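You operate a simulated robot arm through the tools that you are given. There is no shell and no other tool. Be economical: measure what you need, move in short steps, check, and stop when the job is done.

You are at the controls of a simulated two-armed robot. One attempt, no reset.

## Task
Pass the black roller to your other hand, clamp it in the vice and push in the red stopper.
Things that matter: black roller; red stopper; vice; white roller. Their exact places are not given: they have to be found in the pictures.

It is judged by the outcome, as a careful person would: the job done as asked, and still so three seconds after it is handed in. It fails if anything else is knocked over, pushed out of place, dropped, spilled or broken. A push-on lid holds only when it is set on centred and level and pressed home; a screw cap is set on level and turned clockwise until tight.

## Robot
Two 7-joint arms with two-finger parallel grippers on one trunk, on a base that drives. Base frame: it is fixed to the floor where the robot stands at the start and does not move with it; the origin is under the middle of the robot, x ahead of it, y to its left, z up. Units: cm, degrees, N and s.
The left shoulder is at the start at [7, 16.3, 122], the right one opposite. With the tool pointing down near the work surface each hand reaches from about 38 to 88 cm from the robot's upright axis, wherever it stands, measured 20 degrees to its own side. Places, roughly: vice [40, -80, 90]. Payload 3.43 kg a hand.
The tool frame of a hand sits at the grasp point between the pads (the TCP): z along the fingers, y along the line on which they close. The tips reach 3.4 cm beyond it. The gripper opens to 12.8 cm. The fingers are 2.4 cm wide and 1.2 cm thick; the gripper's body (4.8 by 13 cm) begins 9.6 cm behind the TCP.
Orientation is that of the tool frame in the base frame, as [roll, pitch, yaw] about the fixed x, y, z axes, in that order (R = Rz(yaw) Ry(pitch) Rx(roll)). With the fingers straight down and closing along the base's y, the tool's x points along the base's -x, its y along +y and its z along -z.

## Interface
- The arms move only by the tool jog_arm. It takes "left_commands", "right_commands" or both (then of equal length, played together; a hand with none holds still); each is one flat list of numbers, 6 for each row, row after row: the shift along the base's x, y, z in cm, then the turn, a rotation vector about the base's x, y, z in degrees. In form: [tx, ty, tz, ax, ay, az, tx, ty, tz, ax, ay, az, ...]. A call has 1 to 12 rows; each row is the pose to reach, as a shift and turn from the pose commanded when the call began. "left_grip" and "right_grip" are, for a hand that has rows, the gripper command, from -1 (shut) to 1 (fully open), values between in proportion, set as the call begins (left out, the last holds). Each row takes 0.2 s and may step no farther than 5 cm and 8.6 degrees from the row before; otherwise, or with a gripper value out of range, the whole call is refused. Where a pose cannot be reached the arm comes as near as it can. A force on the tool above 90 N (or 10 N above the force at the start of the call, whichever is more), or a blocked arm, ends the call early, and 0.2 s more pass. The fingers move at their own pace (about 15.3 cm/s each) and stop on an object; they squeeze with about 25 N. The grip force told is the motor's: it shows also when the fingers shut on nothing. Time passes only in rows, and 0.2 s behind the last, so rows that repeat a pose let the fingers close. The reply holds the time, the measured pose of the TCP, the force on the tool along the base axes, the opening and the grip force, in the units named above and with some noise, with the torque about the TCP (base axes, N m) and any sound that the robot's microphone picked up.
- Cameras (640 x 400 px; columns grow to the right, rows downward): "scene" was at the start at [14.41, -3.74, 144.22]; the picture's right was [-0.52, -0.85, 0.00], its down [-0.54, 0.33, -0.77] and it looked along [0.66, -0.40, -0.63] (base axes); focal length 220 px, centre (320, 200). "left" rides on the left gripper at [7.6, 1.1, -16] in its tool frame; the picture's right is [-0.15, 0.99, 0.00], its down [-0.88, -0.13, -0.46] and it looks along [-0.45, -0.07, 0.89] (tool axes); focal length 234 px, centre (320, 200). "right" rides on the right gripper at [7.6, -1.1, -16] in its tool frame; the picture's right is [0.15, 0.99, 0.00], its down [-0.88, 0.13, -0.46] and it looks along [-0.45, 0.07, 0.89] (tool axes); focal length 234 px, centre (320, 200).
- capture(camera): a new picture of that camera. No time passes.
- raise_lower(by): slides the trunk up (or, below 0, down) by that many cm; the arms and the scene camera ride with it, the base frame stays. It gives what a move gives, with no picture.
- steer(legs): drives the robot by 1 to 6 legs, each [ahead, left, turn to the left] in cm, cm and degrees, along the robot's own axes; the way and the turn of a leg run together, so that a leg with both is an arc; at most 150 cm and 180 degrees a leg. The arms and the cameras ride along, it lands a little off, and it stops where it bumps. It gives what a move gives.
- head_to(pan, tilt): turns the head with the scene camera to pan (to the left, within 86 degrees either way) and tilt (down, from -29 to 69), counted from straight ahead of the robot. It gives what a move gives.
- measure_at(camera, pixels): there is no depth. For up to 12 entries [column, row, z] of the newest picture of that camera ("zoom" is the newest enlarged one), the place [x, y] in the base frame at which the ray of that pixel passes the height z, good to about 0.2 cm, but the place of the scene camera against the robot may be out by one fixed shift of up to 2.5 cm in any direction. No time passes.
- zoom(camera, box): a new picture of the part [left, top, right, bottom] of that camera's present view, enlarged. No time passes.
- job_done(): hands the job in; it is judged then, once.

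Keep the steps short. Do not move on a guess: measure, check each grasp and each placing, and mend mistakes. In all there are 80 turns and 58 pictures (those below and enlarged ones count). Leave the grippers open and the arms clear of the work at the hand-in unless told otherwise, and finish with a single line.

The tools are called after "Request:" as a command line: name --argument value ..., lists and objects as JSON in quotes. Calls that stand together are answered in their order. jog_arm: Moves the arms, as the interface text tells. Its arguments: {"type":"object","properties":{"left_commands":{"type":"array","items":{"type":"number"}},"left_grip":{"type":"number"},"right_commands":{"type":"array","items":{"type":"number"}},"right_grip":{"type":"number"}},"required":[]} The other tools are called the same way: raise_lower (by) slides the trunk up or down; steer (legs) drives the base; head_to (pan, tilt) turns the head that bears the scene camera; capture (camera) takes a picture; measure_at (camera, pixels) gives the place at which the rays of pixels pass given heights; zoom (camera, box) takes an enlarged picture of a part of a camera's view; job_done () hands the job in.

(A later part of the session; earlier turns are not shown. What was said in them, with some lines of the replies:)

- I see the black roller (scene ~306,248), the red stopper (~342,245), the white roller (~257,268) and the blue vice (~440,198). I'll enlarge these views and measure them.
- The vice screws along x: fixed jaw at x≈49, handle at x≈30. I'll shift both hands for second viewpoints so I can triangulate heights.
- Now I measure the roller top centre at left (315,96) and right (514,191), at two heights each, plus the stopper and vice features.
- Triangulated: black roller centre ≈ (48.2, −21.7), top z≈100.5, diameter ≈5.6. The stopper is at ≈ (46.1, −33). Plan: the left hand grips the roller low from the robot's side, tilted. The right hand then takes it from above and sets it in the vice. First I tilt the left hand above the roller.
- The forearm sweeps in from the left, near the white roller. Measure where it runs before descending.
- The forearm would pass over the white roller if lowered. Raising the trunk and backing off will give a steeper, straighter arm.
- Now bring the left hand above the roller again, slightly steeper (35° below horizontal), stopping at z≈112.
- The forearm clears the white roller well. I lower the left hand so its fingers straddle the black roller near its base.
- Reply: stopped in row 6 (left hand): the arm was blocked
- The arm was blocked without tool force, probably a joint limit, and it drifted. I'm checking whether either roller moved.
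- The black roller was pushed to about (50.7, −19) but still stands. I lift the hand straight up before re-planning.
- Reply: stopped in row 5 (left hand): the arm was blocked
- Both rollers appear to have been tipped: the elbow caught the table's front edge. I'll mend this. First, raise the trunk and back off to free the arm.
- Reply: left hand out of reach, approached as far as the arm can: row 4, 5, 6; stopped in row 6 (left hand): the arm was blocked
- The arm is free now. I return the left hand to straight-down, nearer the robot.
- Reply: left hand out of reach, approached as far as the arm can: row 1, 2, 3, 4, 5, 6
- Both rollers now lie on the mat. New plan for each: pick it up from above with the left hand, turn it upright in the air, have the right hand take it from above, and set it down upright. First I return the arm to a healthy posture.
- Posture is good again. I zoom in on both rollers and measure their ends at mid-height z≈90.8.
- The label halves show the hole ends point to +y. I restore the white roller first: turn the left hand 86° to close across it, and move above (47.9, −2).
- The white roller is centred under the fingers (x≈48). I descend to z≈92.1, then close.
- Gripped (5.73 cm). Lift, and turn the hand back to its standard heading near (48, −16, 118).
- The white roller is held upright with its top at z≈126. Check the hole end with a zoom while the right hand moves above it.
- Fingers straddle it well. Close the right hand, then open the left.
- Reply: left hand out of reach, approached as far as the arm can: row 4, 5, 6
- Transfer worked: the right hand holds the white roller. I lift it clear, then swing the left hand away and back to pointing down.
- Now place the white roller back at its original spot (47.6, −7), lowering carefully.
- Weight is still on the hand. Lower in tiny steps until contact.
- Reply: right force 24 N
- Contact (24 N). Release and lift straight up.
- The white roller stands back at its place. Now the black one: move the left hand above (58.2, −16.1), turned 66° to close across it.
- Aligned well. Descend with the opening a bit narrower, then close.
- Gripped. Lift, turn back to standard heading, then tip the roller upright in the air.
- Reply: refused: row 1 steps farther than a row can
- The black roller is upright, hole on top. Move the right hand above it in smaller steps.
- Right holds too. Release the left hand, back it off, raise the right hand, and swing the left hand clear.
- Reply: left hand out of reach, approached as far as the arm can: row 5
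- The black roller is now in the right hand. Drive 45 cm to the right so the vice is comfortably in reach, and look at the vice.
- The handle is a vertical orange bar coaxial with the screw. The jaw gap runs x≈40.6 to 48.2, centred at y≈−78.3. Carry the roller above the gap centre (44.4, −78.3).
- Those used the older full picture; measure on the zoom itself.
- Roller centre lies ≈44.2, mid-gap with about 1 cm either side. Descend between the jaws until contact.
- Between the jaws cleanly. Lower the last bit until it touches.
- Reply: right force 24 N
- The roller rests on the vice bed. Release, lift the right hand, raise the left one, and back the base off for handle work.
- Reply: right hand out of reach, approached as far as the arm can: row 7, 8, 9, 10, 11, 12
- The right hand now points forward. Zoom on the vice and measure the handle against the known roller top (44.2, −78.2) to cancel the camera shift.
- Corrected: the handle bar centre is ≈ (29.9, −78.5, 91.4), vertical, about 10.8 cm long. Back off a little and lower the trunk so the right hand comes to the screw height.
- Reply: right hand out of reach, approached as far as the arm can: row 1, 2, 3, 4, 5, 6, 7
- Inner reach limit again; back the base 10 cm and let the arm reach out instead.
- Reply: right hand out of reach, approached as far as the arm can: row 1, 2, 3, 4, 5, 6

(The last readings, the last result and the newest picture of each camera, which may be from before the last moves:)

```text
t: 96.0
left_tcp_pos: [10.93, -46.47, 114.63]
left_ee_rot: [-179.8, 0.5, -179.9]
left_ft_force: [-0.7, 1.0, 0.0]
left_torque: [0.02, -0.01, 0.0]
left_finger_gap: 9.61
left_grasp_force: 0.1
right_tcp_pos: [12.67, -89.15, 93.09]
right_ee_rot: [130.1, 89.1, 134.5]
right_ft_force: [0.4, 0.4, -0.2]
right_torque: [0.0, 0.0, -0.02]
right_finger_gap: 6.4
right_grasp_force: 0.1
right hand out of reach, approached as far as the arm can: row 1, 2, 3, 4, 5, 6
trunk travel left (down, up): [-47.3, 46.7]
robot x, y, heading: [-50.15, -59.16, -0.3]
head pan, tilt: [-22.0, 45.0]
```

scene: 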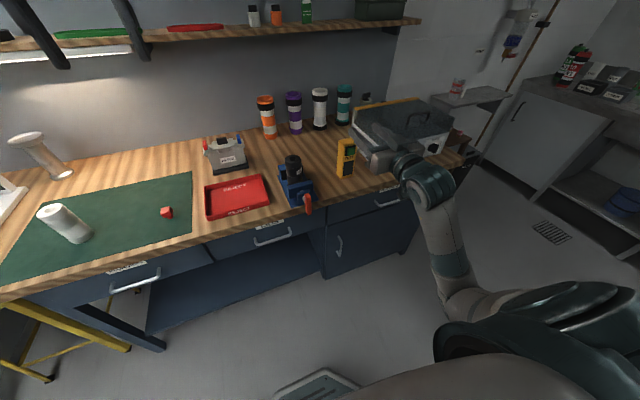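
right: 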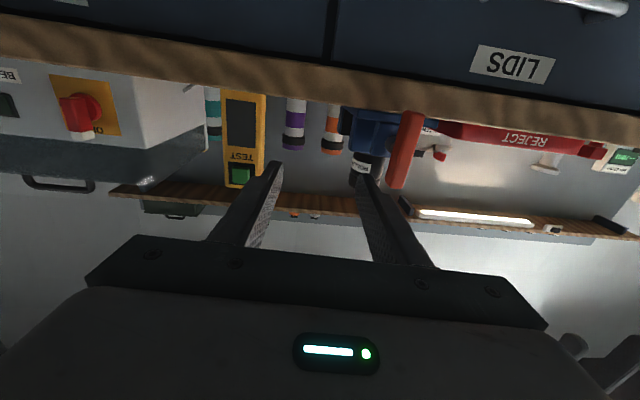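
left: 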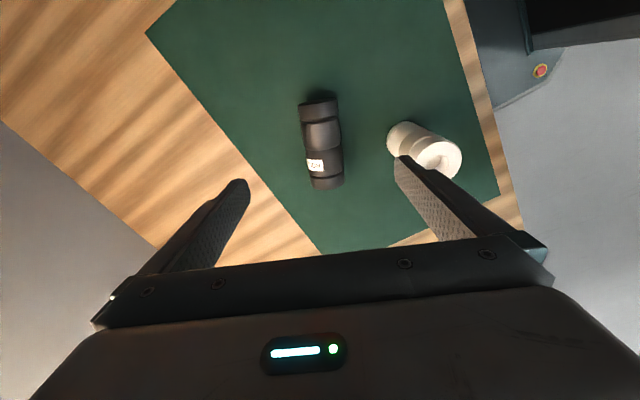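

The wrist limit differs on this side. The posture that worked was across the body's centre line, so I mirror that: point down again, drive right 35 cm, and bring the right hand across to y≈−78.5.

Request:
jog_arm --right_commands '[0, 0, 0, 0, 8.2, 0, 0, 0, 0, 0, 16.4, 0, 0, 0, 0, 0, 24.6, 0, 0, 0, 0, 0, 32.8, 0, 0, 0, 0, 0, 41, 0, 0, 0, 0, 0, 49.2, 0, 0, 0, 0, 0, 57.4, 0, 0, 0, 0, 0, 65.6, 0, 0, 0, 0, 0, 73.8, 0, 0, 0, 0, 0, 82, 0, 0, 0, 0, 0, 89, 0, 0, 0, 0, 0, 89, 0]' --left_commands '[0, 2, 0, 0, 0, 0, 0, 4, 0, 0, 0, 0, 0, 6, 0, 0, 0, 0, 0, 8, 0, 0, 0, 0, 0, 10, 0, 0, 0, 0, 0, 12, 0, 0, 0, 0, 0, 14, 0, 0, 0, 0, 0, 16, 0, 0, 0, 0, 0, 18, 0, 0, 0, 0, 0, 20, 0, 0, 0, 0, 0, 22, 0, 0, 0, 0, 0, 22, 0, 0, 0, 0]'

Request:
steer --legs '[[0, -35, 0]]'

Request:
jog_arm --right_commands '[0, 3.8, 0, 0, 0, 0, 0, 7.6, 0, 0, 0, 0, 0, 11.4, 0, 0, 0, 0, 0, 15.2, 0, 0, 0, 0, 0, 19, 0, 0, 0, 0, 0, 22.8, 0, 0, 0, 0, 0, 26.6, 0, 0, 0, 0, 0, 30.4, 0, 0, 0, 0, 0, 34.2, 0, 0, 0, 0, 0, 38, 0, 0, 0, 0, 0, 42, 0, 0, 0, 0, 0, 45.5, 0, 0, 0, 0]'

```text
t: 98.5
left_tcp_pos: [11.03, -24.53, 114.4]
left_ee_rot: [-179.8, 0.4, -179.9]
left_ft_force: [-0.6, 0.0, 0.0]
left_torque: [0.02, 0.01, 0.0]
left_finger_gap: 9.59
left_grasp_force: 0.0
right_tcp_pos: [12.61, -89.62, 93.19]
right_ee_rot: [176.0, 0.3, 179.4]
right_ft_force: [0.4, 1.0, -0.5]
right_torque: [0.04, 0.0, 0.03]
right_finger_gap: 6.41
right_grasp_force: 0.1
trunk travel left (down, up): [-47.3, 46.7]
robot x, y, heading: [-50.17, -59.11, -0.1]
head pan, tilt: [-22.0, 45.0]
```

```text
t: 100.8
left_tcp_pos: [10.72, -58.69, 114.42]
left_ee_rot: [-179.8, 0.4, -179.2]
left_ft_force: [-0.5, -0.4, 0.2]
left_torque: [0.02, 0.01, 0.0]
left_finger_gap: 9.59
left_grasp_force: 0.2
right_tcp_pos: [13.11, -123.78, 93.29]
right_ee_rot: [176.3, 0.4, -179.9]
right_ft_force: [0.1, -0.4, -0.1]
right_torque: [-0.04, 0.02, 0.02]
right_finger_gap: 6.41
right_grasp_force: 0.1
trunk travel left (down, up): [-47.3, 46.7]
robot x, y, heading: [-50.16, -94.2, 0.7]
head pan, tilt: [-22.0, 45.0]
```

```text
t: 103.4
left_tcp_pos: [10.76, -58.57, 114.35]
left_ee_rot: [-179.8, 0.5, -179.3]
left_ft_force: [-1.2, -0.1, -1.3]
left_torque: [0.02, 0.01, 0.03]
left_finger_gap: 9.61
left_grasp_force: 0.1
right_tcp_pos: [13.1, -78.31, 93.35]
right_ee_rot: [176.2, 0.3, 179.9]
right_ft_force: [0.4, 0.9, 0.2]
right_torque: [-0.02, 0.0, 0.01]
right_finger_gap: 6.42
right_grasp_force: 0.1
trunk travel left (down, up): [-47.3, 46.7]
robot x, y, heading: [-49.87, -94.52, 0.4]
head pan, tilt: [-22.0, 45.0]
```

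Request:
jog_arm --right_commands '[0, 0, -1, -3.8, 0, 0, 0, 0, -1.9, -3.8, 0, 0]'

Request:
jog_arm --right_commands '[0, 0, 0, 0, -8.2, 0, 0, 0, 0, 0, -16.4, 0, 0, 0, 0, 0, -24.6, 0, 0, 0, 0, 0, -32.8, 0, 0, 0, 0, 0, -41, 0, 0, 0, 0, 0, -49.2, 0, 0, 0, 0, 0, -57.4, 0, 0, 0, 0, 0, -65.6, 0, 0, 0, 0, 0, -73.8, 0, 0, 0, 0, 0, -82, 0, 0, 0, 0, 0, -90, 0, 0, 0, 0, 0, -90, 0]'

Request:
steer --legs '[[9, 0, 0]]'

Request:
capture --camera "right"

```text
t: 104.0
left_tcp_pos: [10.83, -58.81, 114.52]
left_ee_rot: [-179.7, 0.5, -179.2]
left_ft_force: [-0.5, 0.4, 0.8]
left_torque: [0.05, -0.01, 0.03]
left_finger_gap: 9.59
left_grasp_force: 0.1
right_tcp_pos: [13.36, -78.4, 91.34]
right_ee_rot: [-179.9, 0.4, -179.8]
right_ft_force: [0.8, -0.8, -0.2]
right_torque: [0.04, 0.0, 0.01]
right_finger_gap: 6.39
right_grasp_force: 0.2
trunk travel left (down, up): [-47.3, 46.7]
robot x, y, heading: [-49.91, -94.19, 0.7]
head pan, tilt: [-22.0, 45.0]
```

```text
t: 106.6
left_tcp_pos: [10.66, -58.7, 114.43]
left_ee_rot: [-179.8, 0.6, -179.3]
left_ft_force: [-0.5, 0.8, -0.1]
left_torque: [0.01, -0.05, 0.0]
left_finger_gap: 9.59
left_grasp_force: 0.0
right_tcp_pos: [13.12, -78.26, 91.42]
right_ee_rot: [-8.3, 89.4, -8.2]
right_ft_force: [0.0, 0.5, 0.1]
right_torque: [-0.02, 0.05, 0.0]
right_finger_gap: 6.37
right_grasp_force: 0.1
trunk travel left (down, up): [-47.3, 46.7]
robot x, y, heading: [-50.02, -93.8, 0.4]
head pan, tilt: [-22.0, 45.0]
```

```text
t: 107.7
left_tcp_pos: [19.84, -58.59, 114.5]
left_ee_rot: [-179.8, 0.4, -179.3]
left_ft_force: [-0.4, -0.4, -0.4]
left_torque: [0.03, 0.03, 0.03]
left_finger_gap: 9.59
left_grasp_force: 0.0
right_tcp_pos: [22.35, -78.19, 91.23]
right_ee_rot: [-18.5, 89.6, -18.4]
right_ft_force: [0.4, 1.3, -0.5]
right_torque: [0.02, -0.02, 0.0]
right_finger_gap: 6.4
right_grasp_force: 0.1
trunk travel left (down, up): [-47.3, 46.7]
robot x, y, heading: [-41.15, -94.02, 0.6]
head pan, tilt: [-22.0, 45.0]
```

```text
8 pictures are left
```

right: 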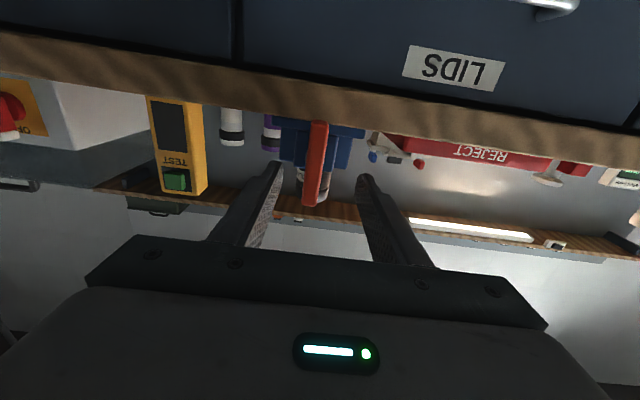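

The bar is between the fingers; its centre works out at y≈−78.5, z≈91.5. Advance to x≈28.8 and close on it.

Request:
jog_arm --right_commands '[2.2, -0.3, 0.2, 0, 0, 0, 4.4, -0.3, 0.2, 0, 0, 0, 6.4, -0.3, 0.2, 0, 0, 0, 6.4, -0.3, 0.2, 0, 0, 0]'

Request:
jog_arm --right_commands '[0, 0, 0, 0, 0, 0, 0, 0, 0, 0, 0, 0, 0, 0, 0, 0, 0, 0]' --right_grip -1

```text
t: 108.7
left_tcp_pos: [19.92, -58.62, 114.45]
left_ee_rot: [-179.8, 0.5, -179.3]
left_ft_force: [0.1, 0.7, 0.3]
left_torque: [0.01, -0.02, 0.02]
left_finger_gap: 9.61
left_grasp_force: 0.1
right_tcp_pos: [28.59, -78.26, 91.49]
right_ee_rot: [-19.7, 89.7, -19.8]
right_ft_force: [-0.2, 0.9, -0.1]
right_torque: [0.03, -0.01, 0.01]
right_finger_gap: 6.39
right_grasp_force: 0.1
trunk travel left (down, up): [-47.3, 46.7]
robot x, y, heading: [-41.23, -94.12, 0.6]
head pan, tilt: [-22.0, 45.0]
```

```text
t: 109.5
left_tcp_pos: [19.94, -58.87, 114.61]
left_ee_rot: [-180.0, 0.4, -179.5]
left_ft_force: [-0.9, 0.1, -0.6]
left_torque: [0.0, 0.01, 0.03]
left_finger_gap: 9.62
left_grasp_force: 0.0
right_tcp_pos: [28.63, -78.71, 91.52]
right_ee_rot: [-6.8, 89.5, -7.1]
right_ft_force: [-3.0, -19.0, -3.3]
right_torque: [0.0, -0.23, -0.79]
right_finger_gap: 2.15
right_grasp_force: 44.9
trunk travel left (down, up): [-47.3, 46.7]
robot x, y, heading: [-41.33, -94.36, 0.5]
head pan, tilt: [-22.0, 45.0]
```

Gripped the bar (2.15 cm). Ease the side force and try turning clockwise (about +x) by ~48°.

Request:
jog_arm --right_commands '[0, -0.3, 0, 0, 0, 0, 0, -0.3, 0, 8, 0, 0, 0, -0.3, 0, 16, 0, 0, 0, -0.3, 0, 24, 0, 0, 0, -0.3, 0, 32, 0, 0, 0, -0.3, 0, 40, 0, 0, 0, -0.3, 0, 48, 0, 0, 0, -0.3, 0, 48, 0, 0]'

```text
t: 111.3
left_tcp_pos: [19.76, -58.51, 114.41]
left_ee_rot: [-179.6, 0.5, -179.3]
left_ft_force: [-0.3, -1.1, -0.3]
left_torque: [-0.03, 0.0, 0.01]
left_finger_gap: 9.61
left_grasp_force: 0.0
right_tcp_pos: [28.71, -78.61, 91.58]
right_ee_rot: [89.5, 42.0, 89.3]
right_ft_force: [20.6, 8.5, 18.1]
right_torque: [0.13, -0.6, 0.23]
right_finger_gap: 2.18
right_grasp_force: 45.0
trunk travel left (down, up): [-47.3, 46.7]
robot x, y, heading: [-40.95, -93.95, 0.6]
head pan, tilt: [-22.0, 45.0]
```

It turns, and the +x pull shows the handle advancing with the screw (roughly 2 cm/turn). Continue, following forward.

Request:
jog_arm --right_commands '[0.3, 0.1, 0.2, 0, 0, 0, 0.35, 0.1, 0.2, 8, 0, 0, 0.4, 0.1, 0.2, 16, 0, 0, 0.45, 0.1, 0.2, 24, 0, 0, 0.5, 0.1, 0.2, 32, 0, 0, 0.55, 0.1, 0.2, 40, 0, 0, 0.55, 0.1, 0.2, 40, 0, 0]'

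```text
t: 112.9
left_tcp_pos: [19.46, -58.48, 114.66]
left_ee_rot: [-179.9, 0.7, -179.3]
left_ft_force: [0.7, -0.1, -0.3]
left_torque: [-0.01, -0.02, -0.01]
left_finger_gap: 9.58
left_grasp_force: 0.0
right_tcp_pos: [28.73, -78.5, 91.82]
right_ee_rot: [90.1, 2.0, 89.8]
right_ft_force: [-37.9, -2.1, -5.6]
right_torque: [0.18, 0.18, 0.03]
right_finger_gap: 2.17
right_grasp_force: 44.6
trunk travel left (down, up): [-47.3, 46.7]
robot x, y, heading: [-41.43, -94.09, 0.3]
head pan, tilt: [-22.0, 45.0]
```

Request:
jog_arm --right_commands '[-0.35, 0, 0, 0, 0, 0, -0.33, 0, 0, 8.2, 0, 0, -0.31, 0, 0, 16.4, 0, 0, -0.29, 0, 0, 24.6, 0, 0, -0.27, 0, 0, 32.8, 0, 0, -0.25, 0, 0, 41, 0, 0, -0.23, 0, 0, 49.2, 0, 0, -0.21, 0, 0, 57.4, 0, 0, -0.2, 0, 0, 65.6, 0, 0, -0.2, 0, 0, 73.8, 0, 0, -0.2, 0, 0, 73.8, 0, 0]'

Request:
zoom --camera "scene" --box '[270, 120, 430, 220]'

```text
t: 115.3
left_tcp_pos: [19.64, -58.62, 114.58]
left_ee_rot: [-179.8, 0.6, -179.3]
left_ft_force: [-0.2, 0.4, 0.1]
left_torque: [0.01, -0.02, 0.01]
left_finger_gap: 9.58
left_grasp_force: 0.0
right_tcp_pos: [28.87, -78.67, 91.7]
right_ee_rot: [91.1, -71.7, 88.8]
right_ft_force: [-19.0, 0.9, -2.1]
right_torque: [-1.7, -0.63, -0.35]
right_finger_gap: 2.77
right_grasp_force: 44.9
trunk travel left (down, up): [-47.3, 46.7]
robot x, y, heading: [-41.09, -94.41, 0.3]
head pan, tilt: [-22.0, 45.0]
```

```text
4.00 times, centred on (350, 170) of scene
```

zoom: 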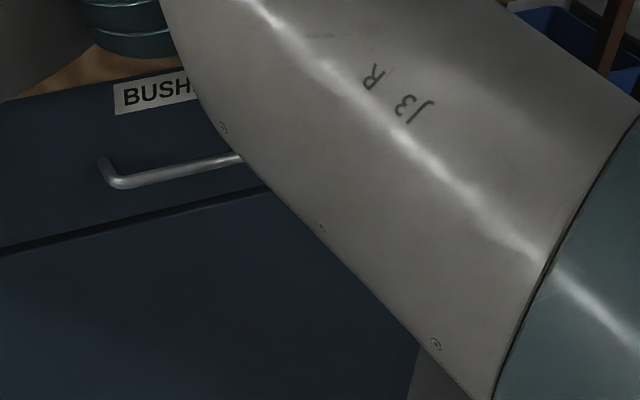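

Resistance reached: 1.7 N·m and the bar is prising the fingers, so the vice is tight after ~155°. Release, back away, and look.

Request:
jog_arm --right_commands '[0.1, 0, 0, 0, 0, 0, 0.1, 0, 0, 0, 0, 0]' --right_grip 0.2

Request:
steer --legs '[[-11, 0, 0]]'

Request:
jog_arm --right_commands '[0, 0, 0, -8.2, 0, 0, 0, 0, 0, -16.4, 0, 0, 0, 0, 0, -24.6, 0, 0, 0, 0, 0, -32.8, 0, 0, 0, 0, 0, -41, 0, 0, 0, 0, 0, -49.2, 0, 0, 0, 0, 0, -57.4, 0, 0, 0, 0, 0, -65.6, 0, 0, 0, 0, 0, -73.8, 0, 0, 0, 0, 0, -82, 0, 0, 0, 0, 0, -90, 0, 0, 0, 0, 0, -98, 0, 0]'

Request:
jog_arm --right_commands '[0, 0, 0, -8.2, 0, 0, 0, 0, 0, -16.4, 0, 0, 0, 0, 0, -24.6, 0, 0, 0, 0, 0, -32.8, 0, 0, 0, 0, 0, -41, 0, 0, 0, 0, 0, -49.2, 0, 0, 0, 0, 0, -57.4, 0, 0, 0, 0, 0, -63.8, 0, 0, 0, 0, 0, -63.8, 0, 0]'

Request:
head_to --pan 14 --tilt 25

Request:
capture --camera "scene"

```text
t: 115.9
left_tcp_pos: [19.87, -58.53, 114.39]
left_ee_rot: [-179.8, 0.5, -179.4]
left_ft_force: [0.0, -0.3, 0.7]
left_torque: [-0.03, 0.0, -0.01]
left_finger_gap: 9.6
left_grasp_force: 0.1
right_tcp_pos: [29.17, -78.6, 91.81]
right_ee_rot: [91.2, -71.7, 88.7]
right_ft_force: [-0.3, -0.2, 0.5]
right_torque: [0.01, 0.02, -0.01]
right_finger_gap: 7.69
right_grasp_force: 0.1
trunk travel left (down, up): [-47.3, 46.7]
robot x, y, heading: [-41.35, -94.3, 0.4]
head pan, tilt: [-22.0, 45.0]
```

```text
t: 117.1
left_tcp_pos: [9.02, -58.69, 114.63]
left_ee_rot: [-179.8, 0.5, -179.3]
left_ft_force: [-0.3, 0.8, 0.1]
left_torque: [-0.01, -0.05, -0.01]
left_finger_gap: 9.58
left_grasp_force: 0.1
right_tcp_pos: [18.39, -78.75, 91.74]
right_ee_rot: [91.2, -71.8, 88.7]
right_ft_force: [-1.0, 0.1, 0.4]
right_torque: [0.02, 0.02, 0.0]
right_finger_gap: 7.65
right_grasp_force: 0.1
trunk travel left (down, up): [-47.3, 46.7]
robot x, y, heading: [-51.78, -94.61, 0.6]
head pan, tilt: [-22.0, 45.0]
```

```text
t: 119.7
left_tcp_pos: [9.14, -58.61, 114.41]
left_ee_rot: [-179.8, 0.5, -179.2]
left_ft_force: [-0.1, 0.9, -0.3]
left_torque: [0.0, 0.01, -0.03]
left_finger_gap: 9.59
left_grasp_force: 0.1
right_tcp_pos: [18.44, -78.6, 91.67]
right_ee_rot: [89.9, 26.4, 89.5]
right_ft_force: [-0.3, 0.0, -0.1]
right_torque: [-0.02, -0.02, 0.01]
right_finger_gap: 7.67
right_grasp_force: 0.1
trunk travel left (down, up): [-47.3, 46.7]
robot x, y, heading: [-51.76, -94.02, 0.5]
head pan, tilt: [-22.0, 45.0]
```

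```text
t: 121.7
left_tcp_pos: [9.28, -58.63, 114.46]
left_ee_rot: [-179.8, 0.6, -179.2]
left_ft_force: [0.0, 0.3, -0.4]
left_torque: [0.0, 0.01, -0.02]
left_finger_gap: 9.62
left_grasp_force: 0.0
right_tcp_pos: [18.49, -78.76, 91.62]
right_ee_rot: [-31.5, 89.6, -31.5]
right_ft_force: [0.1, -0.2, 0.6]
right_torque: [0.01, 0.01, -0.02]
right_finger_gap: 7.68
right_grasp_force: 0.1
trunk travel left (down, up): [-47.3, 46.7]
robot x, y, heading: [-51.52, -94.08, 0.3]
head pan, tilt: [-22.0, 45.0]
```

```text
t: 122.7
left_tcp_pos: [9.24, -58.71, 114.34]
left_ee_rot: [-179.8, 0.5, -179.2]
left_ft_force: [-0.5, 0.3, 0.3]
left_torque: [-0.03, 0.03, 0.01]
left_finger_gap: 9.56
left_grasp_force: 0.1
right_tcp_pos: [18.45, -78.64, 91.69]
right_ee_rot: [-17.1, 89.6, -17.2]
right_ft_force: [0.7, 0.5, -0.7]
right_torque: [-0.02, -0.03, -0.02]
right_finger_gap: 7.68
right_grasp_force: 0.1
trunk travel left (down, up): [-47.3, 46.7]
robot x, y, heading: [-51.7, -94.28, 0.6]
head pan, tilt: [14.0, 25.0]
```

```text
6 pictures are left
```

scene: 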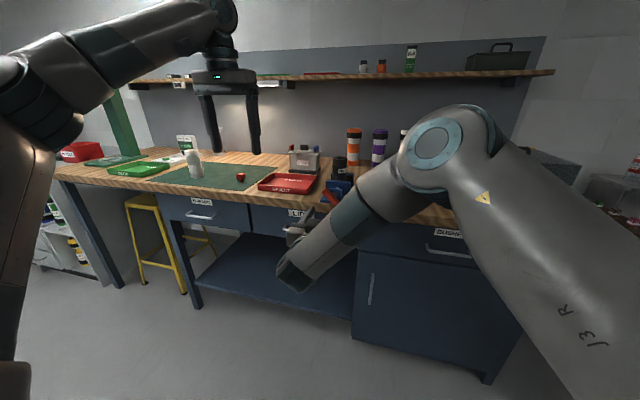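

The arm hides the vice from here. Next: return the right hand to pointing down, raise the trunk, drive to a spot between stopper and vice, and look from the right wrist.

Request:
jog_arm --right_commands '[-1, 0, 0, 0, 8.2, 0, -2, 0, 0, 0, 16.4, 0, -3, 0, 0, 0, 24.6, 0, -4, 0, 0, 0, 32.8, 0, -5, 0, 0, 0, 41, 0, -6, 0, 0, 0, 49.2, 0, -7, 0, 0, 0, 57.4, 0, -8, 0, 0, 0, 65.6, 0, -9, 0, 0, 0, 73.8, 0, -10, 0, 0, 0, 82, 0, -11, 0, 0, 0, 89.6, 0, -11, 0, 0, 0, 89.6, 0]'

Request:
raise_lower --by 29

Request:
steer --legs '[[0, 36, 0], [42, 0, 0]]'

```text
t: 125.3
left_tcp_pos: [9.27, -58.68, 114.6]
left_ee_rot: [-179.7, 0.5, -179.2]
left_ft_force: [0.9, 0.0, 0.7]
left_torque: [0.01, -0.01, 0.0]
left_finger_gap: 9.6
left_grasp_force: 0.1
right_tcp_pos: [7.32, -78.8, 91.84]
right_ee_rot: [-179.9, 0.8, -179.8]
right_ft_force: [-0.3, 0.1, -0.7]
right_torque: [0.0, 0.01, -0.02]
right_finger_gap: 7.68
right_grasp_force: 0.0
trunk travel left (down, up): [-47.3, 46.7]
robot x, y, heading: [-51.5, -94.2, 0.6]
head pan, tilt: [14.0, 25.0]
```

```text
t: 128.2
left_tcp_pos: [9.09, -58.64, 143.41]
left_ee_rot: [-179.8, 0.5, -179.1]
left_ft_force: [-0.3, 0.5, 0.0]
left_torque: [0.03, 0.03, 0.04]
left_finger_gap: 9.59
left_grasp_force: 0.0
right_tcp_pos: [7.48, -78.79, 120.66]
right_ee_rot: [-179.9, 0.8, -179.9]
right_ft_force: [0.5, 0.0, -0.3]
right_torque: [-0.02, 0.02, -0.02]
right_finger_gap: 7.66
right_grasp_force: 0.0
trunk travel left (down, up): [-76.3, 17.7]
robot x, y, heading: [-51.53, -94.1, 0.6]
head pan, tilt: [14.0, 25.0]
```

```text
t: 132.8
left_tcp_pos: [50.91, -21.67, 143.53]
left_ee_rot: [-179.8, 0.7, -179.1]
left_ft_force: [0.1, -0.4, 0.8]
left_torque: [-0.03, -0.01, 0.03]
left_finger_gap: 9.61
left_grasp_force: 0.1
right_tcp_pos: [49.14, -41.81, 120.75]
right_ee_rot: [-179.9, 0.8, -179.7]
right_ft_force: [-0.5, -1.2, -0.2]
right_torque: [-0.03, -0.04, 0.01]
right_finger_gap: 7.67
right_grasp_force: 0.0
trunk travel left (down, up): [-76.3, 17.7]
robot x, y, heading: [-9.68, -57.63, 0.7]
head pan, tilt: [14.0, 25.0]
```

Request:
jog_arm --right_commands '[-0.5, 3, -1, 0, 0, 0, -1, 6, -2, 0, 0, 0, -1.5, 8.6, -5, 0, 0, 0, -1.5, 8.6, -8, 0, 0, 0, -1.5, 8.6, -8, 0, 0, 0]' --left_commands '[0, 4, 0, 0, 0, 0, 0, 8, 0, 0, 0, 0, 0, 12, 0, 0, 0, 0, 0, 15, 0, 0, 0, 0, 0, 15, 0, 0, 0, 0]'

Request:
capture --camera "right"

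```text
t: 134.0
left_tcp_pos: [50.92, -6.96, 143.43]
left_ee_rot: [-179.7, 0.5, -179.1]
left_ft_force: [0.1, -0.2, 0.7]
left_torque: [0.02, 0.01, 0.01]
left_finger_gap: 9.61
left_grasp_force: 0.2
right_tcp_pos: [47.69, -33.17, 112.58]
right_ee_rot: [-179.9, 0.9, -179.7]
right_ft_force: [0.2, 1.1, -0.4]
right_torque: [0.05, -0.01, -0.02]
right_finger_gap: 7.67
right_grasp_force: 0.1
trunk travel left (down, up): [-76.3, 17.7]
robot x, y, heading: [-10.05, -57.48, 0.9]
head pan, tilt: [14.0, 25.0]
```

```text
5 pictures are left
```

right: 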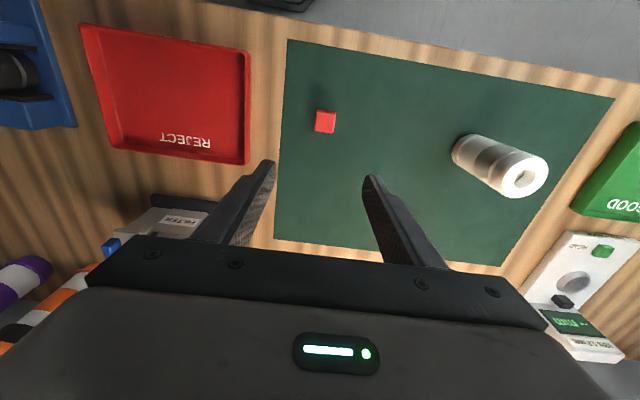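

Request:
measure_at --camera "right" --pixels '[[325, 122, 91], [325, 122, 90], [316, 121, 91], [335, 123, 91], [10, 40, 95], [10, 97, 95]]'

```text
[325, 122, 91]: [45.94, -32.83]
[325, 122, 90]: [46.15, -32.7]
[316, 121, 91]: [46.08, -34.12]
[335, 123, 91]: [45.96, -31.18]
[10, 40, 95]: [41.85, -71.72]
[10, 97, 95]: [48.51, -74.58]
```

Stopper at (46.0, −32.7), aligned with the axes. Descend so that the fingertips end at its block (tips z≈89.5) and close.

Request:
jog_arm --right_commands '[-0.6, 0.2, -4, 0, 0.9, -0.3, -1.2, 0.4, -8, 0, 0.9, -0.3, -1.7, 0.45, -12, 0, 0.9, -0.3, -1.7, 0.45, -16, 0, 0.9, -0.3, -1.7, 0.45, -19.6, 0, 0.9, -0.3, -1.7, 0.45, -19.6, 0, 0.9, -0.3]' --right_grip 0.1

Request:
jog_arm --right_commands '[0, 0, 0, 0, 0, 0, 0, 0, 0, 0, 0, 0, 0, 0, 0, 0, 0, 0]' --right_grip -1

```text
t: 135.4
left_tcp_pos: [50.9, -7.0, 143.46]
left_ee_rot: [-179.8, 0.5, -179.1]
left_ft_force: [0.0, -0.1, -0.7]
left_torque: [0.04, 0.0, 0.02]
left_finger_gap: 9.59
left_grasp_force: 0.1
right_tcp_pos: [46.09, -32.64, 93.07]
right_ee_rot: [-179.9, -0.1, 180.0]
right_ft_force: [0.2, -0.2, 0.4]
right_torque: [-0.02, -0.01, 0.0]
right_finger_gap: 7.04
right_grasp_force: 0.1
trunk travel left (down, up): [-76.3, 17.7]
robot x, y, heading: [-9.67, -57.74, 0.9]
head pan, tilt: [14.0, 25.0]
```

```text
t: 136.2
left_tcp_pos: [50.99, -6.94, 143.41]
left_ee_rot: [-179.7, 0.5, -179.1]
left_ft_force: [0.5, 0.4, 0.2]
left_torque: [-0.02, 0.02, 0.0]
left_finger_gap: 9.59
left_grasp_force: 0.0
right_tcp_pos: [46.02, -32.59, 93.18]
right_ee_rot: [-179.9, -0.1, -179.9]
right_ft_force: [-0.3, -0.6, 0.6]
right_torque: [-0.05, -0.01, 0.05]
right_finger_gap: 2.91
right_grasp_force: 25.0
trunk travel left (down, up): [-76.3, 17.7]
robot x, y, heading: [-9.78, -57.07, 0.8]
head pan, tilt: [14.0, 25.0]
```

Stopper gripped (2.91 cm). Lift and carry it over the vice.

Request:
jog_arm --right_commands '[0, 0, 4.8, 0, 0, 0, 0, 0, 9.6, 0, 0, 0, 0, 0, 14.4, 0, 0, 0, 0, 0, 19, 0, 0, 0, 0, 0, 22, 0, 0, 0]'

Request:
jog_arm --right_commands '[-0.1, -4.6, 0, 0, 0, 0, -0.2, -9.2, 0, 0, 0, 0, -0.3, -13.8, 0, 0, 0, 0, -0.4, -18.4, 0, 0, 0, 0, -0.5, -23, 0, 0, 0, 0, -0.6, -27.6, 0, 0, 0, 0, -0.7, -32.2, 0, 0, 0, 0, -0.8, -36.8, 0, 0, 0, 0, -0.9, -41.4, 0, 0, 0, 0, -1, -45.6, 0, 0, 0, 0, -1, -45.6, 0, 0, 0, 0]'

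Request:
capture --camera "right"

```text
t: 137.4
left_tcp_pos: [50.96, -7.13, 143.3]
left_ee_rot: [-179.8, 0.5, -179.1]
left_ft_force: [-0.5, 0.3, -0.2]
left_torque: [-0.01, 0.0, 0.04]
left_finger_gap: 9.6
left_grasp_force: 0.1
right_tcp_pos: [45.95, -32.91, 115.26]
right_ee_rot: [-179.8, 0.0, -179.9]
right_ft_force: [0.7, -0.6, -0.6]
right_torque: [-0.02, 0.02, 0.0]
right_finger_gap: 2.87
right_grasp_force: 25.2
trunk travel left (down, up): [-76.3, 17.7]
robot x, y, heading: [-9.55, -57.54, 0.6]
head pan, tilt: [14.0, 25.0]
```

```text
t: 139.8
left_tcp_pos: [51.03, -6.99, 143.33]
left_ee_rot: [-179.7, 0.5, -179.1]
left_ft_force: [-0.3, 0.3, 0.2]
left_torque: [0.0, 0.01, -0.02]
left_finger_gap: 9.58
left_grasp_force: 0.0
right_tcp_pos: [45.18, -78.35, 114.59]
right_ee_rot: [-179.9, -0.1, 180.0]
right_ft_force: [0.5, 0.1, -0.6]
right_torque: [-0.03, 0.01, -0.03]
right_finger_gap: 2.89
right_grasp_force: 25.4
trunk travel left (down, up): [-76.3, 17.7]
robot x, y, heading: [-10.06, -57.69, 0.8]
head pan, tilt: [14.0, 25.0]
```

```text
4 pictures are left
```

right: 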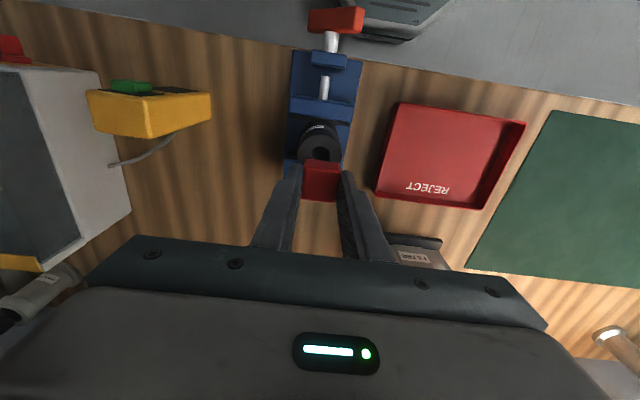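

The moving jaw is now against the roller. Zoom to locate the hole precisely.

Request:
zoom --camera "right" --box '[270, 90, 370, 210]'

```text
3.33 times, centred on (320, 150) of right
```

zoom: 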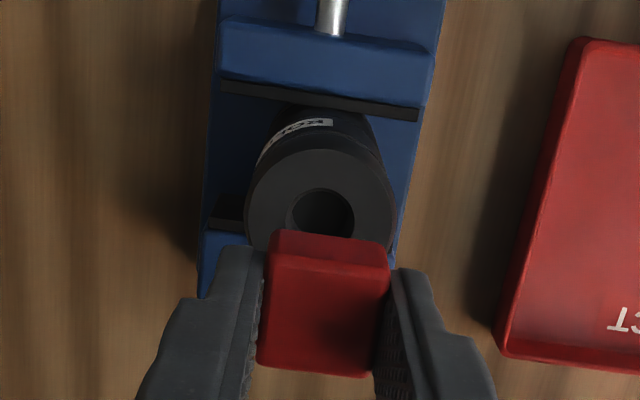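

Request:
measure_at --camera "zoom" --pixels '[[318, 150, 101.4], [246, 205, 101.4], [396, 210, 101.4], [321, 188, 101.4], [287, 215, 101.4], [355, 217, 101.4], [312, 108, 95], [222, 80, 95], [325, 260, 113], [325, 260, 112]]'

```text
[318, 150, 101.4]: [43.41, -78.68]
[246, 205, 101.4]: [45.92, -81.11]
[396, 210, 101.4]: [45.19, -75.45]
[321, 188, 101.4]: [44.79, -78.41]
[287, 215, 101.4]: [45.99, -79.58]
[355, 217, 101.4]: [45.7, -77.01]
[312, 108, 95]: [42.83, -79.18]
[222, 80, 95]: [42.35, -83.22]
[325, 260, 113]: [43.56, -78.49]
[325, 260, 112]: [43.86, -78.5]
```

The hole is part hidden; shift the hand 3.5 cm ahead so the whole rim is visible, then measure again.

Request:
jog_arm --right_commands '[3.5, 0, 0, 0, 0, 0, 3.5, 0, 0, 0, 0, 0]'

Request:
zoom --camera "right" --box '[285, 80, 355, 150]'

```text
t: 140.4
left_tcp_pos: [50.97, -6.94, 143.38]
left_ee_rot: [-179.9, 0.5, -179.1]
left_ft_force: [-0.7, -0.3, 1.0]
left_torque: [-0.04, 0.01, 0.0]
left_finger_gap: 9.61
left_grasp_force: 0.1
right_tcp_pos: [48.58, -78.38, 115.06]
right_ee_rot: [-179.9, -0.2, -180.0]
right_ft_force: [0.3, -0.1, 0.4]
right_torque: [-0.02, -0.02, 0.03]
right_finger_gap: 2.87
right_grasp_force: 25.5
trunk travel left (down, up): [-76.3, 17.7]
robot x, y, heading: [-9.78, -57.64, 0.9]
head pan, tilt: [14.0, 25.0]
```

```text
5.71 times, centred on (320, 115) of right
```

zoom: 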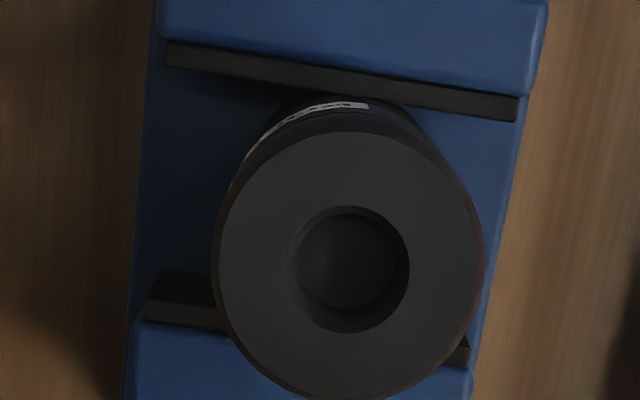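

Request:
measure_at --camera "zoom" --pixels '[[349, 269, 101.2], [349, 269, 100.8], [348, 266, 101.2], [288, 265, 101.2], [410, 272, 101.2], [345, 96, 95], [345, 70, 95]]'

```text
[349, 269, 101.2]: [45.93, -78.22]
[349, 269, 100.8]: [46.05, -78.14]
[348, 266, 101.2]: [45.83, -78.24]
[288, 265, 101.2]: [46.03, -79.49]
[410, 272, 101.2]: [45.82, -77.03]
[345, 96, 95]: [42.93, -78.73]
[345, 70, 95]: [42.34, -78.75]
```

Hole centre (45.92, −78.22), radius ≈1.24. Move over it and descend to just above.

Request:
jog_arm --right_commands '[-1.5, 0.1, -2, 0, 0, 0, -2.63, 0.14, -4, 0, 0, 0, -2.63, 0.14, -6, 0, 0, 0, -2.63, 0.14, -7.6, 0, 0, 0, -2.63, 0.14, -7.6, 0, 0, 0, -2.63, 0.14, -7.6, 0, 0, 0]'

```text
t: 141.8
left_tcp_pos: [51.09, -7.04, 143.42]
left_ee_rot: [-179.9, 0.5, -179.1]
left_ft_force: [-0.7, 0.5, 0.1]
left_torque: [-0.03, 0.0, 0.02]
left_finger_gap: 9.58
left_grasp_force: 0.0
right_tcp_pos: [45.98, -78.17, 107.38]
right_ee_rot: [-179.9, -0.1, 180.0]
right_ft_force: [-0.5, 0.3, -0.9]
right_torque: [-0.05, -0.03, -0.03]
right_finger_gap: 2.86
right_grasp_force: 24.6
trunk travel left (down, up): [-76.3, 17.7]
robot x, y, heading: [-9.86, -57.33, 0.7]
head pan, tilt: [14.0, 25.0]
```

Request:
jog_arm --right_commands '[0, 0, -0.4, 0, 0, 0, 0, 0, -0.8, 0, 0, 0, 0, 0, -1.2, 0, 0, 0, 0, 0, -1.5, 0, 0, 0, 0, 0, -1.8, 0, 0, 0, 0, 0, -1.8, 0, 0, 0]'

```text
t: 143.2
left_tcp_pos: [51.1, -7.1, 143.39]
left_ee_rot: [-179.8, 0.6, -179.1]
left_ft_force: [-0.6, 0.4, -0.1]
left_torque: [-0.01, 0.0, 0.0]
left_finger_gap: 9.62
left_grasp_force: 0.1
right_tcp_pos: [45.83, -78.26, 105.74]
right_ee_rot: [-179.8, -0.2, -180.0]
right_ft_force: [-0.2, -0.5, -0.6]
right_torque: [0.0, 0.01, 0.02]
right_finger_gap: 2.89
right_grasp_force: 24.9
trunk travel left (down, up): [-76.3, 17.7]
robot x, y, heading: [-10.12, -57.39, 0.9]
head pan, tilt: [14.0, 25.0]
```

No force yet; continue down.

Request:
jog_arm --right_commands '[0, 0, -0.3, 0, 0, 0, 0, 0, -0.6, 0, 0, 0, 0, 0, -0.9, 0, 0, 0, 0, 0, -1.2, 0, 0, 0, 0, 0, -1.5, 0, 0, 0, 0, 0, -1.8, 0, 0, 0]'

```text
t: 144.4
left_tcp_pos: [50.41, -7.07, 143.56]
left_ee_rot: [-179.8, 0.6, -179.2]
left_ft_force: [0.4, 0.8, -0.5]
left_torque: [0.03, 0.02, 0.02]
left_finger_gap: 9.59
left_grasp_force: 0.0
right_tcp_pos: [45.84, -78.31, 105.7]
right_ee_rot: [179.7, 1.3, -180.0]
right_ft_force: [-23.3, 1.9, 42.1]
right_torque: [-0.38, 1.3, -0.13]
right_finger_gap: 2.9
right_grasp_force: 25.4
trunk travel left (down, up): [-76.3, 17.7]
robot x, y, heading: [-9.74, -57.19, 0.6]
head pan, tilt: [14.0, 25.0]
stopped in row 6 (right hand): the force on the tool passed its limit (the readings are from after the stop); the commanded pose is now the measured one
```

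It stopped at first contact (z 105.7). The roller top is thus ≈100.6, which puts the hole ~0.2 cm further (+x, +y). Lift slightly, level the tool, shift, and try again.

Request:
jog_arm --right_commands '[0, 0, 0.8, 0, 0.7, 0, 0.33, 0.2, 0.8, 0.2, 1.3, 0, 0.33, 0.2, 0.8, 0.2, 1.3, 0, 0.33, 0.2, 0.4, 0.2, 1.3, 0, 0.33, 0.2, 0.1, 0.2, 1.3, 0, 0.33, 0.2, -0.2, 0.2, 1.3, 0, 0.33, 0.2, -0.5, 0.2, 1.3, 0, 0.33, 0.2, -0.5, 0.2, 1.3, 0]'

```text
t: 146.2
left_tcp_pos: [50.12, -7.04, 143.76]
left_ee_rot: [-179.8, 0.9, -179.1]
left_ft_force: [-0.2, 0.5, -0.7]
left_torque: [0.01, -0.02, 0.02]
left_finger_gap: 9.62
left_grasp_force: 0.0
right_tcp_pos: [46.2, -78.23, 105.56]
right_ee_rot: [179.6, 0.7, 179.6]
right_ft_force: [-8.5, -12.8, 78.5]
right_torque: [-1.79, 0.75, -0.03]
right_finger_gap: 2.92
right_grasp_force: 24.8
trunk travel left (down, up): [-76.3, 17.7]
robot x, y, heading: [-9.6, -57.81, 0.8]
head pan, tilt: [14.0, 25.0]
```

Firm contact at 105.56, either rim or fully seated. I use one picture to see which.

Request:
zoom --camera "right" --box '[280, 90, 360, 190]'

```text
4.00 times, centred on (320, 140) of right
```

zoom: 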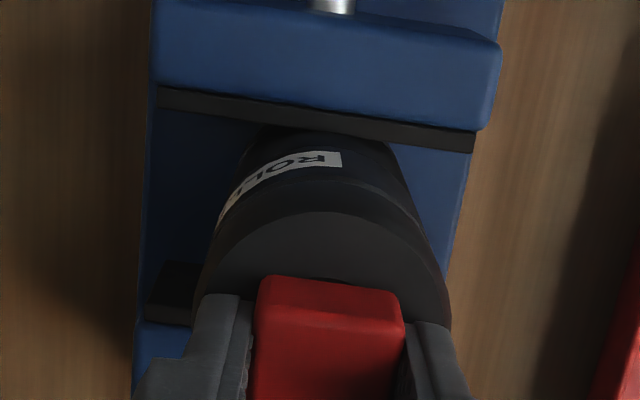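

Request:
measure_at --camera "zoom" --pixels '[[330, 278, 101], [330, 278, 101.5], [330, 278, 102.5], [325, 212, 101], [325, 212, 100.5], [325, 212, 101.5], [259, 280, 102], [401, 295, 102], [200, 300, 101], [450, 310, 101]]'

```text
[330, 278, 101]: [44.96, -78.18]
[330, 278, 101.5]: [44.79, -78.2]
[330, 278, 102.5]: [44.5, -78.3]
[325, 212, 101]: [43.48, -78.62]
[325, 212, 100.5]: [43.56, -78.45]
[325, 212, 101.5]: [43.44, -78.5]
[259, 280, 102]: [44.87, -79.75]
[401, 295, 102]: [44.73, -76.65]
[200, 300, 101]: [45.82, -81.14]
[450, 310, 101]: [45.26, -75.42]
```

Heights agree: the block's underside is at ≈101.5, the same as the roller top, so the plug is in the hole. Release, rise, close the fingers, then press home from above.

Request:
jog_arm --right_commands '[0, 0, 0.2, 0, 0, 0, 0, 0, 0.2, 0, 0, 0, 0, 0, 3, 0, 0, 0, 0, 0, 6, 0, 0, 0, 0, 0, 6, 0, 0, 0]' --right_grip 0

Request:
jog_arm --right_commands '[0, 0, 0, 0, 0, 0, 0, 0, 0, 0, 0, 0, 0, 0, 0, 0, 0, 0]' --right_grip -1

Request:
jog_arm --right_commands '[0, 0.1, -1.5, 0, 0, 0, 0, 0.1, -3, 0, 0, 0, 0, 0.1, -3.6, 0, 0, 0, 0, 0.1, -4, 0, 0, 0, 0, 0.1, -4.3, 0, 0, 0, 0, 0.1, -4.6, 0, 0, 0, 0, 0.1, -4.9, 0, 0, 0, 0, 0.1, -5.2, 0, 0, 0]'

```text
t: 147.4
left_tcp_pos: [50.98, -7.07, 143.51]
left_ee_rot: [-179.8, 0.5, -179.1]
left_ft_force: [-0.1, -0.2, -0.2]
left_torque: [0.01, 0.01, -0.01]
left_finger_gap: 9.58
left_grasp_force: 0.1
right_tcp_pos: [46.64, -78.26, 110.51]
right_ee_rot: [179.6, -0.5, 179.7]
right_ft_force: [0.3, -0.4, 0.5]
right_torque: [0.0, 0.03, 0.01]
right_finger_gap: 6.41
right_grasp_force: 0.1
trunk travel left (down, up): [-76.3, 17.7]
robot x, y, heading: [-9.92, -57.43, 0.9]
head pan, tilt: [14.0, 25.0]
```

```text
t: 148.2
left_tcp_pos: [51.15, -6.98, 143.34]
left_ee_rot: [-179.7, 0.5, -179.1]
left_ft_force: [-0.6, 0.0, 0.1]
left_torque: [0.01, -0.01, 0.01]
left_finger_gap: 9.61
left_grasp_force: 0.2
right_tcp_pos: [46.75, -78.32, 110.59]
right_ee_rot: [179.7, -0.3, 179.8]
right_ft_force: [-0.2, -0.9, 0.1]
right_torque: [-0.01, -0.03, -0.01]
right_finger_gap: 0.0
right_grasp_force: 24.9
trunk travel left (down, up): [-76.3, 17.7]
robot x, y, heading: [-9.78, -57.76, 0.7]
head pan, tilt: [14.0, 25.0]
```

```text
t: 149.3
left_tcp_pos: [50.62, -7.05, 143.43]
left_ee_rot: [-179.9, 0.5, -179.2]
left_ft_force: [0.3, -1.0, 0.0]
left_torque: [0.01, 0.09, -0.02]
left_finger_gap: 9.61
left_grasp_force: 0.4
right_tcp_pos: [46.89, -78.09, 107.85]
right_ee_rot: [179.0, 1.2, 179.7]
right_ft_force: [-13.2, -0.7, 45.7]
right_torque: [-0.05, 1.01, -0.02]
right_finger_gap: 0.01
right_grasp_force: 25.0
trunk travel left (down, up): [-76.3, 17.7]
robot x, y, heading: [-9.41, -57.26, 0.6]
head pan, tilt: [14.0, 25.0]
stopped in row 5 (right hand): the force on the tool passed its limit (the readings are from after the stop); the commanded pose is now the measured one
```

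The stopper's block top is at ≈104.4, and the off-centre press at x≈46.8 hit the force limit. Rise, centre at (46.05, −78.2), level, and press once more.

Request:
jog_arm --right_commands '[0, 0, 1.5, -0.5, 0.6, 0, -0.8, -0.1, 1.5, -1, 1.2, 0, -0.8, -0.1, 1.5, -1, 1.2, 0, -0.8, -0.1, 0.7, -1, 1.2, 0, -0.8, -0.1, 0.3, -1, 1.2, 0, -0.8, -0.1, 0, -1, 1.2, 0, -0.8, -0.1, -0.3, -1, 1.2, 0, -0.8, -0.1, -0.6, -1, 1.2, 0, -0.8, -0.1, -0.9, -1, 1.2, 0, -0.8, -0.1, -1.2, -1, 1.2, 0]'

```text
t: 151.2
left_tcp_pos: [50.64, -7.09, 143.42]
left_ee_rot: [-179.8, 0.6, -179.2]
left_ft_force: [0.9, -0.1, -0.5]
left_torque: [0.04, 0.07, 0.01]
left_finger_gap: 9.6
left_grasp_force: 0.0
right_tcp_pos: [46.38, -78.13, 107.88]
right_ee_rot: [179.6, 1.0, 179.5]
right_ft_force: [-16.1, -0.3, 44.5]
right_torque: [0.02, 1.08, 0.05]
right_finger_gap: 0.02
right_grasp_force: 24.9
trunk travel left (down, up): [-76.3, 17.7]
robot x, y, heading: [-9.85, -57.68, 0.8]
head pan, tilt: [14.0, 25.0]
stopped in row 9 (right hand): the force on the tool passed its limit (the readings are from after the stop); the commanded pose is now the measured one
```

No further travel at over 90 N centred: it is pressed home. Open, lift the right hand clear, and take the last picture for the check.

Request:
jog_arm --right_commands '[0, 0, 3, 0, 0, 0, 0, 0, 7, 0, 0, 0, 0, 0, 11.5, 0, 0, 0, 1, 0, 16, 0, 0, 0, 2, 0, 20, 0, 0, 0, 3, 2, 24, 0, 0, 0, 4, 5, 27, 0, 0, 0, 5, 9, 28, 0, 0, 0, 6, 13, 28, 0, 0, 0, 6, 17, 28, 0, 0, 0, 6, 17, 28, 0, 0, 0]'

Request:
jog_arm --right_commands '[0, 0, 0, 0, 0, 0, 0, 0, 0, 0, 0, 0]' --left_commands '[0, 0, 0, 0, 0, 0, 0, 0, 0, 0, 0, 0]' --right_grip 1 --left_grip 1

Request:
head_to --pan -24 --tilt 45

Request:
zoom --camera "scene" --box '[240, 140, 400, 260]'

```text
t: 153.6
left_tcp_pos: [51.04, -7.15, 143.42]
left_ee_rot: [-179.8, 0.5, -179.2]
left_ft_force: [0.0, 1.0, -0.2]
left_torque: [0.0, -0.01, 0.0]
left_finger_gap: 9.62
left_grasp_force: 0.1
right_tcp_pos: [52.49, -61.63, 135.75]
right_ee_rot: [179.8, 0.5, 179.4]
right_ft_force: [-0.8, -0.3, 0.5]
right_torque: [0.01, -0.01, -0.01]
right_finger_gap: 0.0
right_grasp_force: 24.7
trunk travel left (down, up): [-76.3, 17.7]
robot x, y, heading: [-9.56, -57.31, 0.9]
head pan, tilt: [14.0, 25.0]
```

```text
t: 154.2
left_tcp_pos: [51.03, -7.0, 143.39]
left_ee_rot: [-179.8, 0.5, -179.1]
left_ft_force: [1.1, -0.6, -0.3]
left_torque: [0.02, 0.01, 0.02]
left_finger_gap: 12.79
left_grasp_force: 0.0
right_tcp_pos: [52.59, -61.68, 135.79]
right_ee_rot: [179.8, 0.6, 179.4]
right_ft_force: [-0.4, -0.4, 0.2]
right_torque: [0.04, 0.0, -0.01]
right_finger_gap: 12.8
right_grasp_force: 0.0
trunk travel left (down, up): [-76.3, 17.7]
robot x, y, heading: [-9.86, -57.39, 1.0]
head pan, tilt: [14.0, 25.0]
```

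```text
t: 155.3
left_tcp_pos: [50.99, -7.19, 143.4]
left_ee_rot: [-179.8, 0.4, -178.9]
left_ft_force: [-1.1, -0.1, -0.1]
left_torque: [-0.02, 0.0, 0.0]
left_finger_gap: 12.79
left_grasp_force: 0.1
right_tcp_pos: [52.72, -61.6, 135.72]
right_ee_rot: [179.7, 0.5, 179.5]
right_ft_force: [0.2, 1.0, -0.6]
right_torque: [0.02, -0.03, 0.0]
right_finger_gap: 12.79
right_grasp_force: 0.0
trunk travel left (down, up): [-76.3, 17.7]
robot x, y, heading: [-9.75, -57.23, 0.5]
head pan, tilt: [-24.0, 45.0]
```

```text
3.33 times, centred on (320, 200) of scene
```

zoom: 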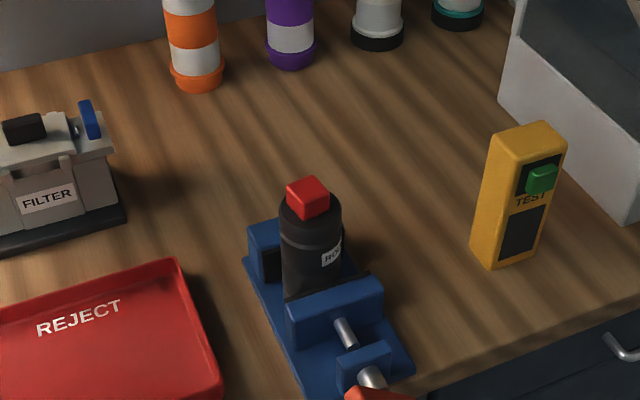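

The picture shows the stopper in the roller with its block down on the rim, and the roller held between the vice jaws. Both hands are open and clear, so I hand in.

Request:
job_done

```text
The job is handed in.
```

The black roller was passed from the left hand to the right, clamped in the vice, and the red stopper pressed in; on the way my left arm knocked over both rollers, and I stood the white one back up within about half a centimetre of its original spot.
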